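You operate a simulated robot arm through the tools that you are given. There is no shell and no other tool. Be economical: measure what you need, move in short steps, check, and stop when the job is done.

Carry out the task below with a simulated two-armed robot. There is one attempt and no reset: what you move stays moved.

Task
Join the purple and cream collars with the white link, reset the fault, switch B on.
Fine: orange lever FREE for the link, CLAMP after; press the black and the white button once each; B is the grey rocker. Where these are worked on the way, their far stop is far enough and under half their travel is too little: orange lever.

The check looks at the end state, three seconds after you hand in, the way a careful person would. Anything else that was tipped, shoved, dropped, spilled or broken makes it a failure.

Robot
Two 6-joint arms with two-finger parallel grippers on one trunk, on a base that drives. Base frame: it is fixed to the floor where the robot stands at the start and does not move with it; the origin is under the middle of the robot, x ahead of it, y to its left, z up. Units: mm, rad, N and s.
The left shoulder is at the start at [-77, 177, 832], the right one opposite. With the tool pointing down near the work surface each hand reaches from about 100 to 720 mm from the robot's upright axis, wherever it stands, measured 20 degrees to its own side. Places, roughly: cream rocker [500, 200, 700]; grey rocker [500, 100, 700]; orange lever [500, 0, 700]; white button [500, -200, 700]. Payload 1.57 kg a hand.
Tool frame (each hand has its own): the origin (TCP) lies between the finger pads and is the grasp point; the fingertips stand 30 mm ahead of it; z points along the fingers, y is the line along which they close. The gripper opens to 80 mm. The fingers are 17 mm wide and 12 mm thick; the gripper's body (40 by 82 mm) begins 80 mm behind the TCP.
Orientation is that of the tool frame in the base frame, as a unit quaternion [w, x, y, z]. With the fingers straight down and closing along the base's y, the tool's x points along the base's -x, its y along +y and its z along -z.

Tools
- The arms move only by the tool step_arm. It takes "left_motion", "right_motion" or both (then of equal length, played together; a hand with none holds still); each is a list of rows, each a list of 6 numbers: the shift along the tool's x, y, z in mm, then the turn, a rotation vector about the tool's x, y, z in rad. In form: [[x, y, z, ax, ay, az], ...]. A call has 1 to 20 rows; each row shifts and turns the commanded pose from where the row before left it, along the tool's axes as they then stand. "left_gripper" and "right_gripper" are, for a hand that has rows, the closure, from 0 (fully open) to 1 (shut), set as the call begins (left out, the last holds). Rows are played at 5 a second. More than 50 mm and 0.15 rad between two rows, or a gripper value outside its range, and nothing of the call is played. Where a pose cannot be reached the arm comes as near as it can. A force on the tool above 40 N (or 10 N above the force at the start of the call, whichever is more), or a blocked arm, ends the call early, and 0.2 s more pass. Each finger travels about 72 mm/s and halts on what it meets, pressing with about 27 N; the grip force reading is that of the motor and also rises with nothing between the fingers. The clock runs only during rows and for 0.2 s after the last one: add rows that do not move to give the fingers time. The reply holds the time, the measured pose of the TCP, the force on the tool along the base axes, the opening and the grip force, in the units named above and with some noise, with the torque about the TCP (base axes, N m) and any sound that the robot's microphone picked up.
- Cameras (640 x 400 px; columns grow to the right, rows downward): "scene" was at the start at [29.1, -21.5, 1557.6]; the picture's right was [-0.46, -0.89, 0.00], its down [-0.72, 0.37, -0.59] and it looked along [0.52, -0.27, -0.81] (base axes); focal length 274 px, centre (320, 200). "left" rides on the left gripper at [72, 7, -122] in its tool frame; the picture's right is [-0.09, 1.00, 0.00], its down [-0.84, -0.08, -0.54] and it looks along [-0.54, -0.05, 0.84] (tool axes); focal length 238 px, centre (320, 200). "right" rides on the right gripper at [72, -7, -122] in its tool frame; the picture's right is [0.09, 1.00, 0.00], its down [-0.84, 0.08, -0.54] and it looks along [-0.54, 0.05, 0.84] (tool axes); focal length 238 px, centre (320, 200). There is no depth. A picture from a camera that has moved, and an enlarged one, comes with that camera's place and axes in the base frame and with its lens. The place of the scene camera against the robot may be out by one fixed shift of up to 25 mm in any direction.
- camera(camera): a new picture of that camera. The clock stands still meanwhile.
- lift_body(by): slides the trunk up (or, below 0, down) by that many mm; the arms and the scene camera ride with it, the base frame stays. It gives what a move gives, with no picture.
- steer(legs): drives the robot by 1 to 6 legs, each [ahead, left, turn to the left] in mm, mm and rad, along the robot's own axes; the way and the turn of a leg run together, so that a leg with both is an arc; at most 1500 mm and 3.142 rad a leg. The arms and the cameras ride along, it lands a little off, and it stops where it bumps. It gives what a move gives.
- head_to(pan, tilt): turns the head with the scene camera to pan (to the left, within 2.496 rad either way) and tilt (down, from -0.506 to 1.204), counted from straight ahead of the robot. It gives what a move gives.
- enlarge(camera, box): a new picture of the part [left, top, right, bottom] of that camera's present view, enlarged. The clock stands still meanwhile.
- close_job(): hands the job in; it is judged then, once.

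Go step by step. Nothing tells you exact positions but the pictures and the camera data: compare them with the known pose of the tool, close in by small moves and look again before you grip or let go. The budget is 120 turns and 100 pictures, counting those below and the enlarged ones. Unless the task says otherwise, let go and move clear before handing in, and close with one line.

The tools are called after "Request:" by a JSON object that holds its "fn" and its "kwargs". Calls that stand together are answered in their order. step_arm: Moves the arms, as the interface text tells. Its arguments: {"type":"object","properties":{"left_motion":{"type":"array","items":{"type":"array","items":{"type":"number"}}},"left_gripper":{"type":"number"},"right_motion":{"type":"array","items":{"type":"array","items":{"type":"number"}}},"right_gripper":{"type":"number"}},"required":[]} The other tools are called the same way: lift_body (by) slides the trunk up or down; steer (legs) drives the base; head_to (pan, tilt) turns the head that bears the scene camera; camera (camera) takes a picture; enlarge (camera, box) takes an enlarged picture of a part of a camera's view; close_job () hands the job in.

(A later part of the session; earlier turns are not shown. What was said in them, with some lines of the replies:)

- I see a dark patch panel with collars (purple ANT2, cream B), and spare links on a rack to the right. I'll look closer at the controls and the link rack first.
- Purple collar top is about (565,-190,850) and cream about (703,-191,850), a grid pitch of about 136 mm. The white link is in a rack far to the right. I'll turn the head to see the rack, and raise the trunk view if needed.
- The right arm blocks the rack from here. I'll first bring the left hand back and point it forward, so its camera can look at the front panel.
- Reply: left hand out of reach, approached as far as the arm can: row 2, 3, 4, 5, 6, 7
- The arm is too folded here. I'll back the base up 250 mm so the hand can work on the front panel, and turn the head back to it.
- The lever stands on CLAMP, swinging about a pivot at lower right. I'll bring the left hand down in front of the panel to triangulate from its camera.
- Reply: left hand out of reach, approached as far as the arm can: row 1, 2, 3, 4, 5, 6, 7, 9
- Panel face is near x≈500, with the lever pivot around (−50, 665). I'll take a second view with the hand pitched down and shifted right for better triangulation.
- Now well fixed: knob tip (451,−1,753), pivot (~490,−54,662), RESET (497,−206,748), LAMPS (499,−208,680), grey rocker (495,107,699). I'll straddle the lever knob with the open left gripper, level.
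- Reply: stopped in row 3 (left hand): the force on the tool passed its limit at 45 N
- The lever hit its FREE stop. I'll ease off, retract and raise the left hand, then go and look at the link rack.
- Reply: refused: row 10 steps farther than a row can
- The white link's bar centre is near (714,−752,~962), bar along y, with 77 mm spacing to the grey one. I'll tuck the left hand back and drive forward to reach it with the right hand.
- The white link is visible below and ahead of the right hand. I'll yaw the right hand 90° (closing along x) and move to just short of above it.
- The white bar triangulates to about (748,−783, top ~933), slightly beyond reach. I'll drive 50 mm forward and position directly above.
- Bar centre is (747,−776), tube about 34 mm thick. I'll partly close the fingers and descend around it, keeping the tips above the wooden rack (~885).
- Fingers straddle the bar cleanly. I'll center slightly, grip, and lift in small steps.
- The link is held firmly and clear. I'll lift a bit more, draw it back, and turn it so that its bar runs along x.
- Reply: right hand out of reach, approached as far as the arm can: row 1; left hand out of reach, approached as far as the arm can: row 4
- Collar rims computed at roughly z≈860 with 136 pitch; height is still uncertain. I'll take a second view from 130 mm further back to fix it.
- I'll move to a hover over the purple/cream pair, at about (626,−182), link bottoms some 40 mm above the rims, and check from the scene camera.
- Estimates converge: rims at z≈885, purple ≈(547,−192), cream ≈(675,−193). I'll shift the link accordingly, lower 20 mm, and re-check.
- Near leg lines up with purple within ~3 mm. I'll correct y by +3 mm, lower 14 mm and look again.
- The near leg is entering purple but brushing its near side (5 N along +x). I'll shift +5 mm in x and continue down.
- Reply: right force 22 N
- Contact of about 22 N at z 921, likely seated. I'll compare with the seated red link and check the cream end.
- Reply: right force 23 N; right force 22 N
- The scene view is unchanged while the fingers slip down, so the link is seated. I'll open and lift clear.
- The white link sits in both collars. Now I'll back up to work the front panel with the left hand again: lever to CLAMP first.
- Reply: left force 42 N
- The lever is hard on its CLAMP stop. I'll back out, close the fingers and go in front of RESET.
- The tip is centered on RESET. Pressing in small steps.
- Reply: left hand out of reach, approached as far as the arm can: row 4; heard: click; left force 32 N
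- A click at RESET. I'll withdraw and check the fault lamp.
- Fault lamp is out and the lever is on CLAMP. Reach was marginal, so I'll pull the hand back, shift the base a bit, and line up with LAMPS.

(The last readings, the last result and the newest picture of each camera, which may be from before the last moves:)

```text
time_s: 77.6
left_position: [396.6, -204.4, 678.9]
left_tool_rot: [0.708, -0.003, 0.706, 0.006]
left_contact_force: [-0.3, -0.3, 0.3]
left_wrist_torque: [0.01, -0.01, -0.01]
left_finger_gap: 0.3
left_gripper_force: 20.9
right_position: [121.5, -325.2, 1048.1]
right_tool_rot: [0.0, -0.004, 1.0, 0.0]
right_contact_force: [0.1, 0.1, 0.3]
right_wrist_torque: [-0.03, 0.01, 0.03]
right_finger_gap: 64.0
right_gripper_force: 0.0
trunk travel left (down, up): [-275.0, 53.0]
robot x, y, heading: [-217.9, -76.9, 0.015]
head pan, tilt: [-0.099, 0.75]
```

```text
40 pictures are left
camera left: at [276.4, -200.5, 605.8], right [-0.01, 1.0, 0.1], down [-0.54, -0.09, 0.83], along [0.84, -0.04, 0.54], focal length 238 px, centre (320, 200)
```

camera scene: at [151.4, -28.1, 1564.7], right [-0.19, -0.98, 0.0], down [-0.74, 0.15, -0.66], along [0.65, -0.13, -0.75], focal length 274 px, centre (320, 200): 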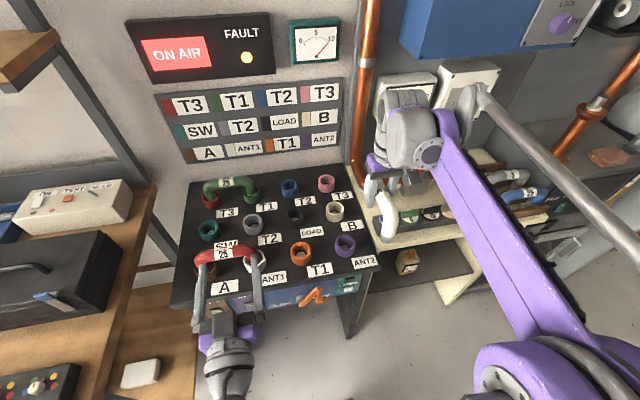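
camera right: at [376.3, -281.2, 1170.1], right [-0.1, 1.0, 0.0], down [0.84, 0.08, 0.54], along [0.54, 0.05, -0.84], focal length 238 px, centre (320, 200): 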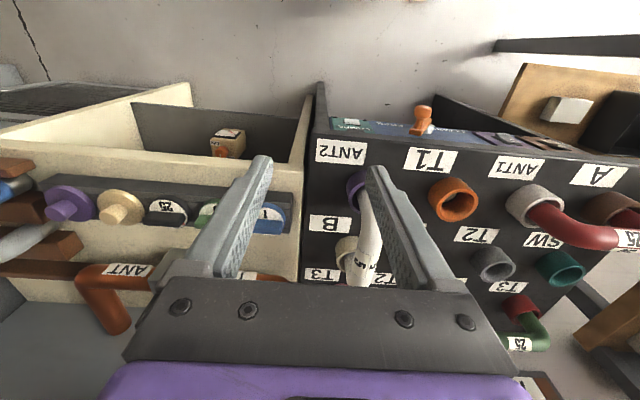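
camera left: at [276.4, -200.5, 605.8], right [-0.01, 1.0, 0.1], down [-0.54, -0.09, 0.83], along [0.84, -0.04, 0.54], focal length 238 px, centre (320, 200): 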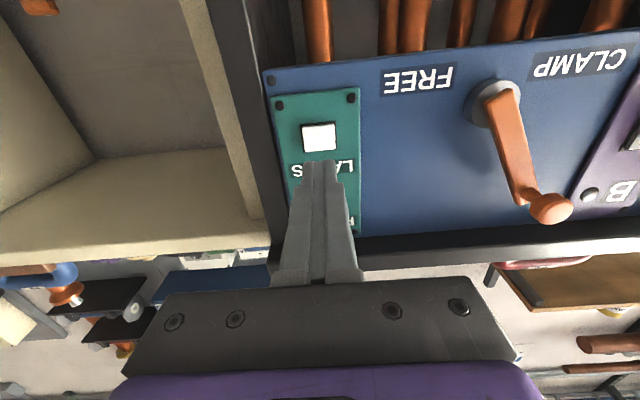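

Request:
{"fn": "step_arm", "kwargs": {"left_motion": [[1, 0, 33, 0, 0, 0], [0, 0, 30, 0, 0, 0], [0, 0, 3, 0, 0, 0], [0, 0, 3, 0, 0, 0], [0, 0, 2.5, 0, 0, 0]]}}

```text
time_s: 78.8
left_position: [459.0, -197.8, 699.7]
left_tool_rot: [0.709, -0.002, 0.705, 0.005]
left_contact_force: [0.7, 0.5, -1.0]
left_wrist_torque: [0.03, -0.01, -0.02]
left_finger_gap: 0.0
left_gripper_force: 21.7
left hand out of reach, approached as far as the arm can: row 1, 2
right_position: [121.5, -323.7, 1048.7]
right_tool_rot: [0.0, -0.005, 1.0, 0.0]
right_contact_force: [-0.6, 1.0, 0.2]
right_wrist_torque: [-0.01, -0.02, 0.0]
right_finger_gap: 64.0
right_gripper_force: 0.1
trunk travel left (down, up): [-275.0, 53.0]
robot x, y, heading: [-218.7, -76.2, 0.012]
head pan, tilt: [-0.099, 0.75]
```

Low z is at the edge of this arm's level-tool reach. I'll back off and lower the trunk 100 mm to gain range.

Request:
{"fn": "step_arm", "kwargs": {"left_motion": [[0, 0, -40, 0, 0, 0], [-40, 0, -20, 0, 0, 0], [-40, 0, 0, 0, 0, 0]]}}

Request:
{"fn": "lift_body", "kwargs": {"by": -100}}

```text
time_s: 79.6
left_position: [400.5, -200.5, 778.7]
left_tool_rot: [0.709, -0.003, 0.705, 0.006]
left_contact_force: [-0.3, 0.7, -0.9]
left_wrist_torque: [0.03, 0.02, 0.0]
left_finger_gap: 0.0
left_gripper_force: 22.1
right_position: [120.6, -324.2, 1048.6]
right_tool_rot: [0.0, -0.005, 1.0, 0.0]
right_contact_force: [0.4, -0.1, 0.0]
right_wrist_torque: [-0.02, 0.02, 0.02]
right_finger_gap: 63.9
right_gripper_force: 0.1
trunk travel left (down, up): [-275.0, 53.0]
robot x, y, heading: [-220.8, -79.3, 0.009]
head pan, tilt: [-0.099, 0.75]
```

```text
time_s: 80.9
left_position: [400.5, -199.4, 676.5]
left_tool_rot: [0.709, -0.002, 0.705, 0.006]
left_contact_force: [-0.7, 0.4, 0.0]
left_wrist_torque: [-0.01, 0.02, -0.01]
left_finger_gap: 0.0
left_gripper_force: 21.2
right_position: [121.4, -325.8, 947.5]
right_tool_rot: [0.0, -0.005, 1.0, 0.001]
right_contact_force: [-0.1, -0.4, 0.2]
right_wrist_torque: [-0.02, 0.03, 0.0]
right_finger_gap: 64.0
right_gripper_force: 0.0
trunk travel left (down, up): [-175.0, 153.0]
robot x, y, heading: [-218.8, -76.0, 0.008]
head pan, tilt: [-0.099, 0.75]
```

Now at z 677, y −199; I'll move to y −205 and approach LAMPS, then view.

Request:
{"fn": "step_arm", "kwargs": {"left_motion": [[0, -6, 30, 0, 0, 0], [0, 0, 22, 0, 0, 0], [0, 0, 0, 0, 0, 0]]}}

Request:
{"fn": "enlarge", "kwargs": {"camera": "left", "box": [220, 60, 420, 200]}}

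```text
time_s: 81.7
left_position: [453.7, -202.6, 676.8]
left_tool_rot: [0.709, -0.002, 0.705, 0.005]
left_contact_force: [0.4, -0.5, -0.3]
left_wrist_torque: [0.01, -0.01, -0.01]
left_finger_gap: 0.0
left_gripper_force: 21.3
right_position: [120.9, -324.8, 948.4]
right_tool_rot: [0.001, -0.005, 1.0, 0.001]
right_contact_force: [0.0, -0.6, -0.4]
right_wrist_torque: [0.06, -0.01, 0.03]
right_finger_gap: 63.8
right_gripper_force: 0.1
trunk travel left (down, up): [-175.0, 153.0]
robot x, y, heading: [-216.3, -77.1, 0.015]
head pan, tilt: [-0.099, 0.75]
```

```text
2.86 times, centred on (320, 130) of left
camera zoom: at [333.2, -200.0, 603.9], right [-0.01, 1.0, 0.1], down [-0.55, -0.09, 0.83], along [0.84, -0.04, 0.54], focal length 681 px, centre (320, 400)
```

zoom: 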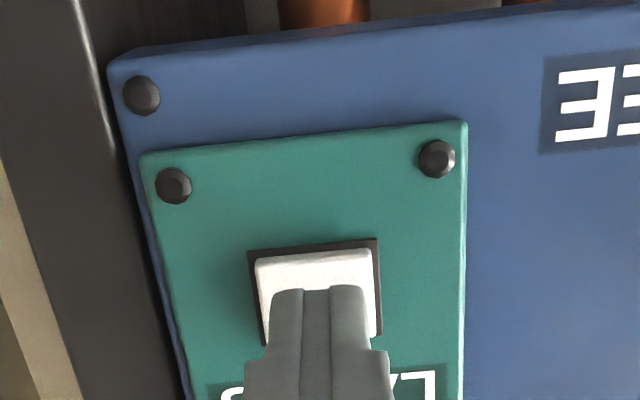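

Request:
{"fn": "step_arm", "kwargs": {"left_motion": [[0, 0, 4, 0, 0, 0], [0, 0, 4, 0, 0, 0], [0, 0, 2.5, 0, 0, 0], [0, 0, 2.5, 0, 0, 0], [0, 0, 2.5, 0, 0, 0], [0, 0, 2, 0, 0, 0]]}}

```text
time_s: 83.1
left_position: [468.5, -203.5, 676.4]
left_tool_rot: [0.709, -0.003, 0.705, 0.005]
left_contact_force: [-11.5, 2.2, -2.8]
left_wrist_torque: [0.04, 0.11, 0.03]
left_finger_gap: 0.0
left_gripper_force: 21.6
right_position: [121.9, -324.6, 948.1]
right_tool_rot: [0.0, -0.004, 1.0, -0.001]
right_contact_force: [0.4, -0.6, -0.6]
right_wrist_torque: [-0.01, 0.0, 0.0]
right_finger_gap: 64.0
right_gripper_force: 0.0
trunk travel left (down, up): [-175.0, 153.0]
robot x, y, heading: [-220.0, -74.7, 0.012]
head pan, tilt: [-0.099, 0.75]
heard: click
```

LAMPS clicked. I'll withdraw and move across in front of the grey rocker.

Request:
{"fn": "step_arm", "kwargs": {"left_motion": [[0, 0, -35, 0, 0, 0], [0, 0, -35, 0, 0, 0], [0, 0, 0, 0, 0, 0]]}}

Request:
{"fn": "step_arm", "kwargs": {"left_motion": [[0, 45, 0, 0, 0, 0], [0, 45, 0, 0, 0, 0], [0, 45, 0, 0, 0, 0], [0, 45, 0, 0, 0, 0], [0, 45, 0, 0, 0, 0], [0, 45, 0, 0, 0, 0], [0, 40, 0, 0, 0, 0], [0, 0, 0, 0, 0, 0]]}}

Request:
{"fn": "camera", "kwargs": {"camera": "left"}}

Request:
{"fn": "enlarge", "kwargs": {"camera": "left", "box": [220, 60, 540, 260]}}

```text
time_s: 83.9
left_position: [399.5, -205.1, 675.9]
left_tool_rot: [0.709, -0.003, 0.705, 0.006]
left_contact_force: [-0.4, -0.3, 0.7]
left_wrist_torque: [0.01, -0.03, 0.03]
left_finger_gap: 0.1
left_gripper_force: 21.6
right_position: [122.3, -325.2, 948.2]
right_tool_rot: [0.001, -0.005, 1.0, 0.0]
right_contact_force: [0.1, 0.5, -0.3]
right_wrist_torque: [0.03, 0.01, 0.02]
right_finger_gap: 64.1
right_gripper_force: 0.0
trunk travel left (down, up): [-175.0, 153.0]
robot x, y, heading: [-216.7, -78.8, 0.008]
head pan, tilt: [-0.099, 0.75]
```

```text
time_s: 85.7
left_position: [397.6, 94.9, 667.8]
left_tool_rot: [0.691, -0.017, 0.722, 0.023]
left_contact_force: [-0.2, -0.8, -0.8]
left_wrist_torque: [-0.02, -0.01, 0.04]
left_finger_gap: 0.1
left_gripper_force: 21.0
left hand out of reach, approached as far as the arm can: row 7
right_position: [121.6, -324.5, 948.3]
right_tool_rot: [0.001, -0.005, 1.0, 0.0]
right_contact_force: [0.0, 0.4, 0.8]
right_wrist_torque: [0.02, 0.02, 0.01]
right_finger_gap: 64.1
right_gripper_force: 0.1
trunk travel left (down, up): [-175.0, 153.0]
robot x, y, heading: [-217.7, -76.9, 0.015]
head pan, tilt: [-0.099, 0.75]
```

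```text
38 pictures are left
camera left: at [273.6, 92.9, 601.5], right [-0.05, 0.99, 0.1], down [-0.5, -0.11, 0.86], along [0.87, -0.01, 0.5], focal length 238 px, centre (320, 200)
```

left: 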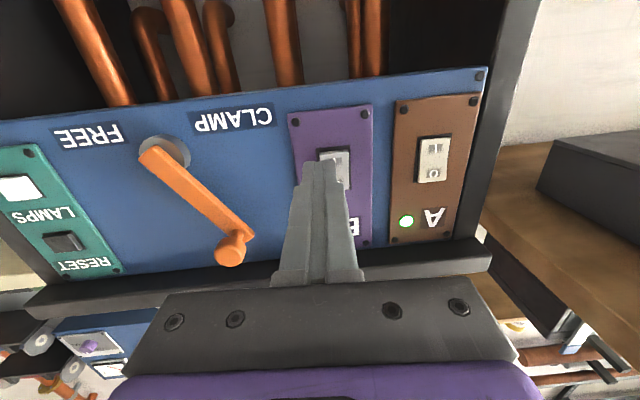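

```text
2.00 times, centred on (380, 160) of left
camera zoom: at [273.6, 92.9, 601.5], right [-0.05, 0.99, 0.1], down [-0.5, -0.11, 0.86], along [0.87, -0.01, 0.5], focal length 477 px, centre (200, 280)
```

zoom: 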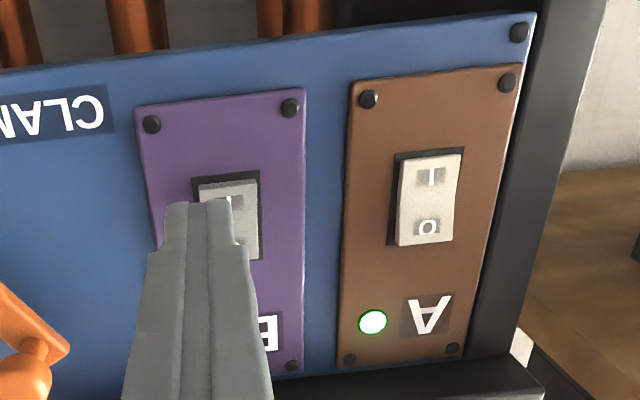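

The rocker's "I" end is the lower one. The arm is too folded here, so I'll back the base up 80 mm and re-approach with the tool level.

Request:
{"fn": "steer", "kwargs": {"legs": [[-80, 0, 0]]}}

Request:
{"fn": "step_arm", "kwargs": {"left_motion": [[0, 0, 40, 0, 0, 0], [-6, 3, 40, 0, 0, 0], [0, 0, 0, 0, 0, 0]]}}

```text
time_s: 86.8
left_position: [317.7, 91.7, 668.3]
left_tool_rot: [0.691, -0.017, 0.722, 0.023]
left_contact_force: [0.2, 0.8, 0.8]
left_wrist_torque: [-0.02, 0.04, -0.01]
left_finger_gap: 0.3
left_gripper_force: 21.4
right_position: [41.2, -326.3, 948.7]
right_tool_rot: [0.0, -0.004, 1.0, 0.0]
right_contact_force: [0.0, -0.2, 1.4]
right_wrist_torque: [0.01, -0.03, 0.04]
right_finger_gap: 64.1
right_gripper_force: 0.0
trunk travel left (down, up): [-175.0, 153.0]
robot x, y, heading: [-297.7, -78.6, 0.011]
head pan, tilt: [-0.099, 0.75]
```

```text
time_s: 87.6
left_position: [396.1, 100.2, 670.5]
left_tool_rot: [0.69, -0.016, 0.723, 0.023]
left_contact_force: [0.0, -0.4, 0.0]
left_wrist_torque: [0.02, 0.01, 0.03]
left_finger_gap: 0.0
left_gripper_force: 21.1
right_position: [42.7, -324.8, 947.9]
right_tool_rot: [0.0, -0.005, 1.0, 0.0]
right_contact_force: [0.0, 0.2, 0.8]
right_wrist_torque: [0.0, 0.01, 0.0]
right_finger_gap: 64.1
right_gripper_force: 0.1
trunk travel left (down, up): [-175.0, 153.0]
robot x, y, heading: [-296.7, -81.5, 0.013]
head pan, tilt: [-0.099, 0.75]
```

Request:
{"fn": "step_arm", "kwargs": {"left_motion": [[0, 0, 0, 0.055, -0.046, 0], [-13, 6, 0, 0, 0, 0], [0, 0, 0, 0, 0, 0]]}}

Request:
{"fn": "camera", "kwargs": {"camera": "left"}}

Request:
{"fn": "enlarge", "kwargs": {"camera": "scene", "box": [200, 160, 360, 290]}}

```text
time_s: 88.4
left_position: [396.0, 98.0, 669.6]
left_tool_rot: [0.698, -0.01, 0.716, 0.016]
left_contact_force: [-0.3, 0.2, 0.3]
left_wrist_torque: [-0.02, -0.04, 0.02]
left_finger_gap: 0.1
left_gripper_force: 21.4
left hand out of reach, approached as far as the arm can: row 2
right_position: [41.6, -325.6, 947.1]
right_tool_rot: [0.0, -0.005, 1.0, -0.001]
right_contact_force: [-0.6, 0.5, 0.2]
right_wrist_torque: [0.0, 0.0, 0.01]
right_finger_gap: 63.9
right_gripper_force: 0.0
trunk travel left (down, up): [-175.0, 153.0]
robot x, y, heading: [-297.1, -76.1, 0.01]
head pan, tilt: [-0.099, 0.75]
```

```text
36 pictures are left
camera left: at [273.8, 99.6, 600.6], right [-0.03, 0.99, 0.1], down [-0.52, -0.1, 0.85], along [0.85, -0.02, 0.52], focal length 238 px, centre (320, 200)
```

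left: 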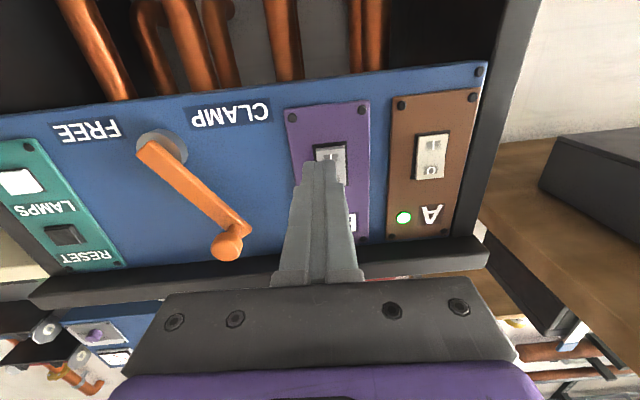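

```text
3.08 times, centred on (280, 225) of scene
camera zoom: at [-246.4, -73.9, 1472.3], right [-0.09, -1.0, 0.0], down [-0.68, 0.06, -0.73], along [0.73, -0.07, -0.68], focal length 842 px, centre (443, 123)
```

zoom: 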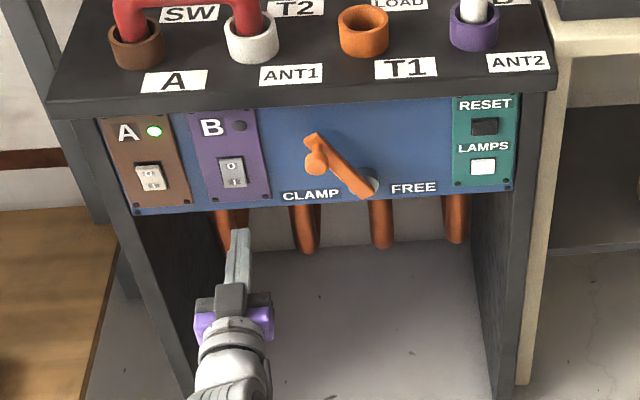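

Request:
{"fn": "step_arm", "kwargs": {"left_motion": [[0, 0, 25, 0, 0, 0], [0, 0, 20, 0, 0, 0], [0, 0, 0, 0, 0, 0]]}}

Request:
{"fn": "enlarge", "kwargs": {"camera": "left", "box": [220, 40, 480, 240]}}

```text
time_s: 89.2
left_position: [443.5, 92.5, 671.2]
left_tool_rot: [0.704, -0.066, 0.706, -0.041]
left_contact_force: [0.0, -0.1, 0.4]
left_wrist_torque: [0.02, -0.02, 0.02]
left_finger_gap: 0.0
left_gripper_force: 21.4
left hand out of reach, approached as far as the arm can: row 1, 2
right_position: [41.4, -326.0, 947.9]
right_tool_rot: [0.0, -0.006, 1.0, 0.001]
right_contact_force: [0.0, -0.5, -0.4]
right_wrist_torque: [-0.02, -0.03, -0.03]
right_finger_gap: 64.1
right_gripper_force: 0.1
trunk travel left (down, up): [-175.0, 153.0]
robot x, y, heading: [-296.3, -73.1, 0.011]
head pan, tilt: [-0.099, 0.75]
```

```text
2.00 times, centred on (350, 140) of left
camera zoom: at [322.1, 83.0, 598.6], right [-0.03, 1.0, -0.06], down [-0.54, 0.03, 0.84], along [0.84, 0.06, 0.54], focal length 477 px, centre (260, 320)
```

zoom: 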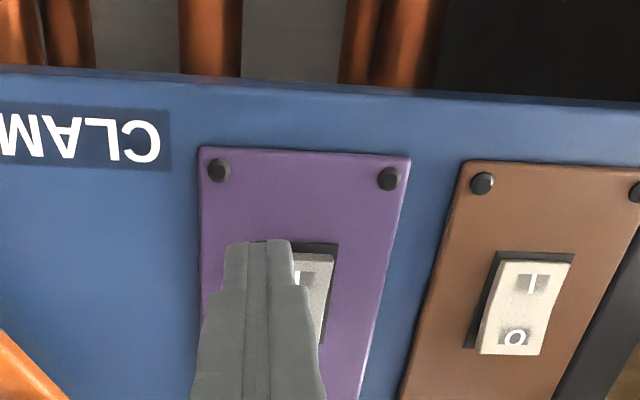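

The wrist is near a singular alignment here. I'll back off and pitch the tool nose-down ~0.3 rad to get away from it.

Request:
{"fn": "step_arm", "kwargs": {"left_motion": [[0, 0, -40, 0, 0, 0], [0, 0, 0, 0, 0.1, 0], [0, 0, 0, 0, 0.1, 0], [0, 0, 0, 0, 0.1, 0], [0, 0, 0, 0, 0, 0]]}}

Request:
{"fn": "camera", "kwargs": {"camera": "left"}}

```text
time_s: 90.4
left_position: [401.2, 99.1, 671.8]
left_tool_rot: [0.59, -0.055, 0.804, -0.053]
left_contact_force: [-0.2, 0.2, -0.5]
left_wrist_torque: [-0.03, 0.03, -0.01]
left_finger_gap: 0.0
left_gripper_force: 21.4
left hand out of reach, approached as far as the arm can: row 4
right_position: [42.1, -325.6, 948.6]
right_tool_rot: [0.0, -0.006, 1.0, 0.001]
right_contact_force: [-0.1, -1.1, -0.7]
right_wrist_torque: [0.04, -0.02, 0.01]
right_finger_gap: 64.1
right_gripper_force: 0.1
trunk travel left (down, up): [-175.0, 153.0]
robot x, y, heading: [-302.3, -81.8, 0.011]
head pan, tilt: [-0.099, 0.75]
```

```text
33 pictures are left
camera left: at [265.1, 96.1, 637.9], right [0.0, 1.0, -0.06], down [-0.27, 0.06, 0.96], along [0.96, 0.01, 0.27], focal length 238 px, centre (320, 200)
```

left: 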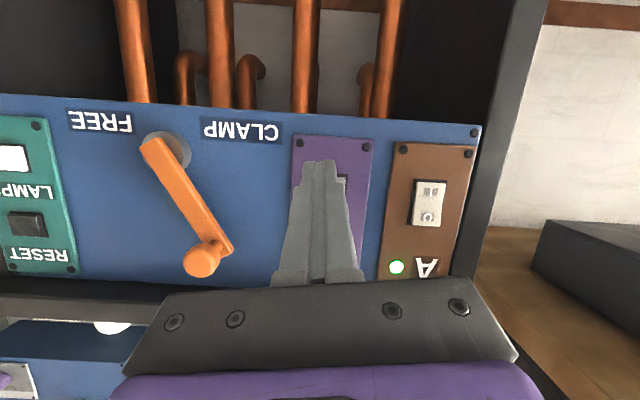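

I was overshooting reach now; the usable band is narrow. I'll retract 30, drive forward 45 mm, and level the roll.

Request:
{"fn": "step_arm", "kwargs": {"left_motion": [[0, 0, -30, 0, 0, 0.07], [0, 0, -5, 0, 0, 0.08]]}}

Request:
{"fn": "steer", "kwargs": {"legs": [[45, 0, 0]]}}

Request:
{"fn": "camera", "kwargs": {"camera": "left"}}

```text
time_s: 91.0
left_position: [368.0, 100.3, 681.4]
left_tool_rot: [0.592, -0.022, 0.805, -0.03]
left_contact_force: [-0.3, -0.7, 0.0]
left_wrist_torque: [0.03, 0.0, -0.03]
left_finger_gap: 0.0
left_gripper_force: 21.1
left hand out of reach, approached as far as the arm can: row 1
right_position: [43.0, -326.2, 948.1]
right_tool_rot: [0.0, -0.006, 1.0, 0.0]
right_contact_force: [0.1, -0.4, 0.6]
right_wrist_torque: [0.03, -0.02, 0.04]
right_finger_gap: 63.9
right_gripper_force: 0.1
trunk travel left (down, up): [-175.0, 153.0]
robot x, y, heading: [-299.0, -77.5, 0.017]
head pan, tilt: [-0.099, 0.75]
```

```text
time_s: 91.9
left_position: [413.3, 99.6, 680.1]
left_tool_rot: [0.591, -0.022, 0.806, -0.03]
left_contact_force: [0.4, 1.3, 0.1]
left_wrist_torque: [0.0, -0.01, 0.01]
left_finger_gap: 0.0
left_gripper_force: 20.9
right_position: [86.9, -324.8, 948.1]
right_tool_rot: [-0.001, -0.005, 1.0, 0.0]
right_contact_force: [-0.5, -0.1, -0.4]
right_wrist_torque: [-0.01, 0.02, 0.01]
right_finger_gap: 63.8
right_gripper_force: 0.1
trunk travel left (down, up): [-175.0, 153.0]
robot x, y, heading: [-259.3, -77.2, 0.009]
head pan, tilt: [-0.099, 0.75]
```

```text
32 pictures are left
camera left: at [277.5, 102.3, 647.2], right [0.03, 1.0, 0.01], down [-0.27, -0.01, 0.96], along [0.96, -0.03, 0.27], focal length 238 px, centre (320, 200)
```

left: 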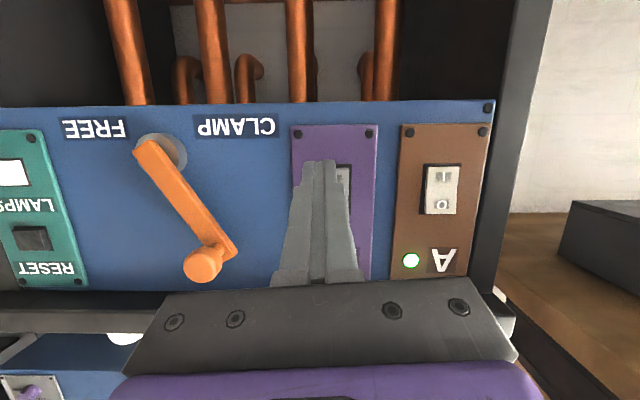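

Request:
{"fn": "step_arm", "kwargs": {"left_motion": [[-21, 10, 22, 0, 0, 0], [0, 0, 0, 0, 0, 0]]}}

Request:
{"fn": "enlarge", "kwargs": {"camera": "left", "box": [220, 60, 420, 200]}}

Request:
{"fn": "enlarge", "kwargs": {"camera": "scene", "box": [210, 160, 290, 240]}}

```text
time_s: 92.5
left_position: [442.7, 110.5, 693.5]
left_tool_rot: [0.593, -0.021, 0.805, -0.031]
left_contact_force: [1.0, 0.4, 0.0]
left_wrist_torque: [0.04, -0.01, 0.01]
left_finger_gap: 0.3
left_gripper_force: 21.7
right_position: [86.2, -324.7, 948.9]
right_tool_rot: [0.001, -0.006, 1.0, 0.0]
right_contact_force: [0.5, -0.3, -0.7]
right_wrist_torque: [-0.04, 0.03, -0.04]
right_finger_gap: 64.0
right_gripper_force: 0.1
trunk travel left (down, up): [-175.0, 153.0]
robot x, y, heading: [-247.6, -74.6, 0.012]
head pan, tilt: [-0.099, 0.75]
```

```text
2.86 times, centred on (320, 130) of left
camera zoom: at [305.7, 113.0, 660.7], right [0.03, 1.0, 0.01], down [-0.27, -0.01, 0.96], along [0.96, -0.03, 0.27], focal length 681 px, centre (320, 400)
```

zoom: 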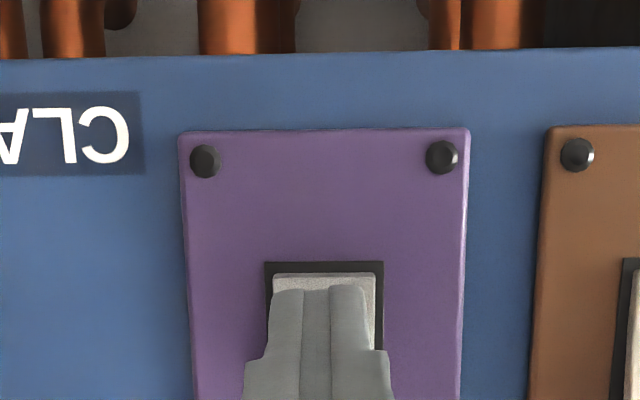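

```text
5.00 times, centred on (250, 200) of scene
camera zoom: at [-201.5, -73.6, 1472.3], right [-0.09, -1.0, 0.0], down [-0.68, 0.06, -0.73], along [0.73, -0.07, -0.68], focal length 1368 px, centre (670, 200)
```

zoom: 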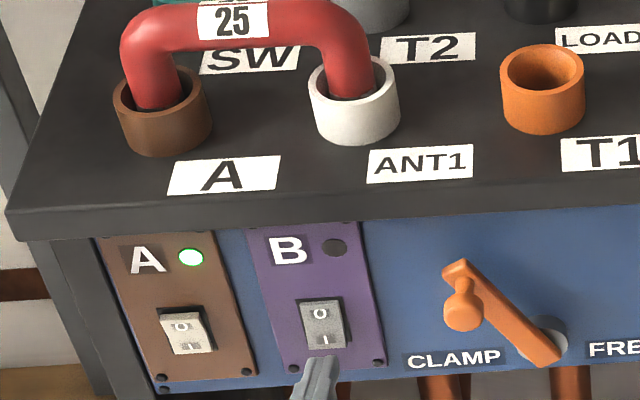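

The tip sits over the lower "I" end of the grey rocker. Pressing straight in by small steps.

Request:
{"fn": "step_arm", "kwargs": {"left_motion": [[-0.9, 0, 2.9, 0, 0, 0], [-0.9, 0, 2.9, 0, 0, 0], [-0.9, 0, 2.9, 0, 0, 0], [-0.9, 0, 2.9, 0, 0, 0], [-0.9, 0, 2.9, 0, 0, 0]]}}

```text
time_s: 93.7
left_position: [455.7, 110.2, 692.9]
left_tool_rot: [0.593, -0.023, 0.805, -0.028]
left_contact_force: [-0.3, -0.1, 0.1]
left_wrist_torque: [0.01, 0.01, 0.02]
left_finger_gap: 0.3
left_gripper_force: 21.7
right_position: [87.2, -325.0, 948.0]
right_tool_rot: [0.0, -0.004, 1.0, 0.0]
right_contact_force: [-0.3, -0.2, -0.3]
right_wrist_torque: [0.01, 0.0, 0.04]
right_finger_gap: 64.1
right_gripper_force: 0.1
trunk travel left (down, up): [-175.0, 153.0]
robot x, y, heading: [-254.8, -79.0, 0.009]
head pan, tilt: [-0.099, 0.75]
```

Request:
{"fn": "step_arm", "kwargs": {"left_motion": [[-0.9, 0, 2.9, 0, 0, 0], [-0.9, 0, 2.9, 0, 0, 0], [-0.9, 0, 2.9, 0, 0, 0], [-0.6, 0, 2, 0, 0, 0]]}}

```text
time_s: 94.6
left_position: [461.4, 111.3, 693.9]
left_tool_rot: [0.591, -0.022, 0.806, -0.029]
left_contact_force: [-15.2, 0.8, 3.4]
left_wrist_torque: [0.02, -0.04, -0.01]
left_finger_gap: 0.1
left_gripper_force: 21.2
right_position: [85.5, -325.0, 948.8]
right_tool_rot: [0.001, -0.005, 1.0, 0.0]
right_contact_force: [0.0, 0.3, 0.1]
right_wrist_torque: [-0.01, -0.01, -0.02]
right_finger_gap: 64.0
right_gripper_force: 0.1
trunk travel left (down, up): [-175.0, 153.0]
robot x, y, heading: [-253.5, -73.9, 0.012]
head pan, tilt: [-0.099, 0.75]
stopped in row 4 (left hand): the force on the tool passed its limit at 46 N (the readings are from after the stop); the commanded pose is now the measured one
```

Request:
{"fn": "enlarge", "kwargs": {"camera": "scene", "box": [210, 160, 290, 240]}}

Request:
{"fn": "step_arm", "kwargs": {"left_motion": [[0, 0, -25, 0, 0, 0], [10, 0, -25, 0, 0, 0]]}}

Request:
{"fn": "enlarge", "kwargs": {"camera": "scene", "box": [210, 180, 270, 240]}}

```text
5.00 times, centred on (250, 200) of scene
camera zoom: at [-203.8, -73.7, 1472.4], right [-0.09, -1.0, 0.0], down [-0.68, 0.06, -0.73], along [0.73, -0.06, -0.68], focal length 1368 px, centre (670, 200)
```

zoom: 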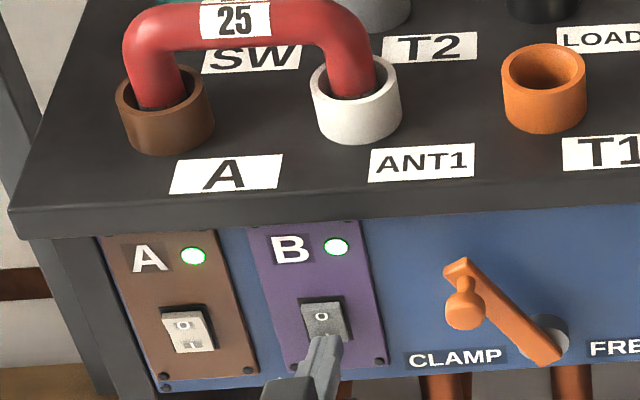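

```text
time_s: 95.2
left_position: [413.2, 110.8, 698.2]
left_tool_rot: [0.589, -0.022, 0.807, -0.03]
left_contact_force: [0.0, -0.3, -0.3]
left_wrist_torque: [0.01, -0.05, 0.0]
left_finger_gap: 0.0
left_gripper_force: 21.3
right_position: [87.2, -324.2, 948.8]
right_tool_rot: [0.0, -0.005, 1.0, 0.0]
right_contact_force: [0.4, -0.9, -0.3]
right_wrist_torque: [-0.02, 0.02, 0.01]
right_finger_gap: 64.1
right_gripper_force: 0.0
trunk travel left (down, up): [-175.0, 153.0]
robot x, y, heading: [-253.5, -76.0, 0.01]
head pan, tilt: [-0.099, 0.75]
```

```text
6.67 times, centred on (240, 210) of scene
camera zoom: at [-202.0, -73.4, 1472.3], right [-0.09, -1.0, 0.0], down [-0.68, 0.06, -0.73], along [0.73, -0.06, -0.68], focal length 1824 px, centre (853, 133)
```

zoom: 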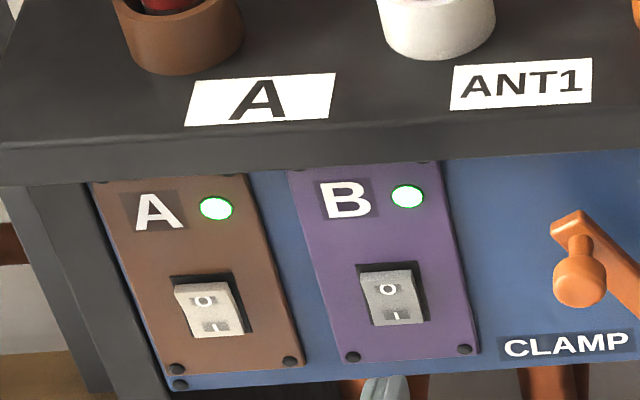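

B's lamp is lit and the rocker stays over. I'll back the base away a little and take a final overall check (fault lamp, lever, link, rack).

Request:
{"fn": "steer", "kwargs": {"legs": [[-120, 0, 0]]}}

Request:
{"fn": "camera", "kwargs": {"camera": "scene"}}

Request:
{"fn": "enlarge", "kwargs": {"camera": "scene", "box": [230, 20, 400, 240]}}

```text
time_s: 96.4
left_position: [293.7, 109.5, 698.4]
left_tool_rot: [0.59, -0.023, 0.806, -0.029]
left_contact_force: [0.5, 0.0, -0.5]
left_wrist_torque: [0.01, 0.04, -0.01]
left_finger_gap: 0.0
left_gripper_force: 21.5
right_position: [-33.0, -326.4, 948.3]
right_tool_rot: [0.0, -0.006, 1.0, 0.0]
right_contact_force: [-0.4, -0.6, -0.9]
right_wrist_torque: [-0.01, -0.03, 0.0]
right_finger_gap: 64.0
right_gripper_force: 0.1
trunk travel left (down, up): [-175.0, 153.0]
robot x, y, heading: [-372.2, -83.7, 0.008]
head pan, tilt: [-0.099, 0.75]
```

```text
27 pictures are left
camera scene: at [-322.6, -74.8, 1472.3], right [-0.09, -1.0, 0.0], down [-0.68, 0.06, -0.73], along [0.73, -0.06, -0.68], focal length 274 px, centre (320, 200)
```

scene: 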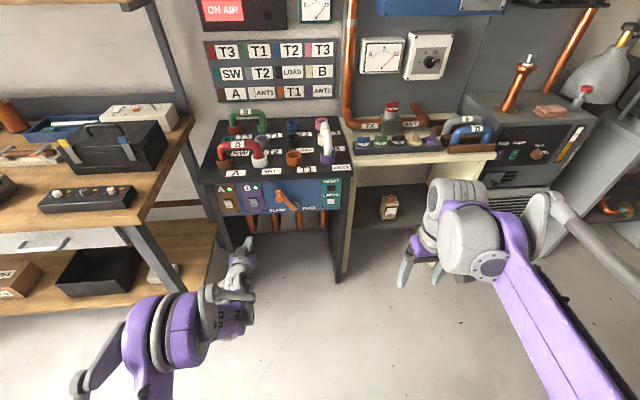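

```text
1.82 times, centred on (315, 130) of scene
camera zoom: at [-322.6, -74.8, 1472.3], right [-0.09, -1.0, 0.0], down [-0.68, 0.06, -0.73], along [0.73, -0.06, -0.68], focal length 497 px, centre (329, 327)
```

zoom: 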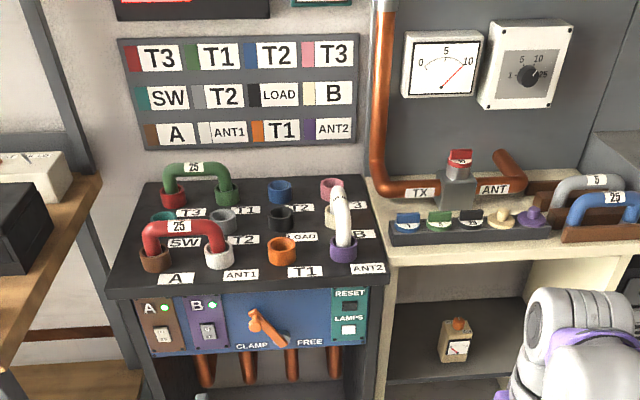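

Request:
{"fn": "head_to", "kwargs": {"pan": 0.0, "tilt": 0.45}}

Request:
{"fn": "enlarge", "kwargs": {"camera": "scene", "box": [180, 60, 400, 290]}}

```text
time_s: 97.2
left_position: [294.1, 109.4, 697.7]
left_tool_rot: [0.59, -0.023, 0.806, -0.029]
left_contact_force: [-0.1, 1.7, -0.8]
left_wrist_torque: [0.0, 0.02, -0.03]
left_finger_gap: 0.0
left_gripper_force: 21.1
right_position: [-32.4, -325.9, 947.7]
right_tool_rot: [-0.001, -0.007, 1.0, 0.0]
right_contact_force: [-0.2, -0.5, -0.6]
right_wrist_torque: [0.02, 0.0, 0.0]
right_finger_gap: 63.9
right_gripper_force: 0.2
trunk travel left (down, up): [-175.0, 153.0]
robot x, y, heading: [-373.5, -76.4, 0.015]
head pan, tilt: [0.0, 0.45]
```

```text
1.74 times, centred on (290, 175) of scene
camera zoom: at [-312.1, -66.4, 1498.7], right [0.01, -1.0, 0.0], down [-0.44, -0.01, -0.9], along [0.9, 0.01, -0.44], focal length 476 px, centre (372, 244)
```

zoom: 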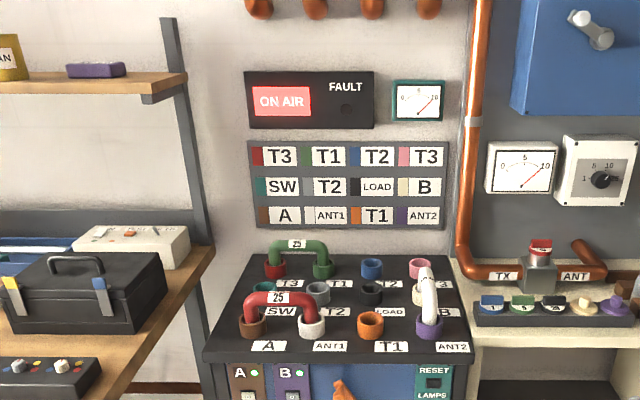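

Everything reads as asked: link seated, lever on CLAMP, fault lamp out, B lit, and both hands clear.

Request:
{"fn": "close_job", "kwargs": {}}

```text
The job is handed in.
```

The white link now joins the purple and cream collars, the orange lever is back on CLAMP, and the black and white buttons were each pressed once. The fault lamp is out and B is on, with its lamp lit.
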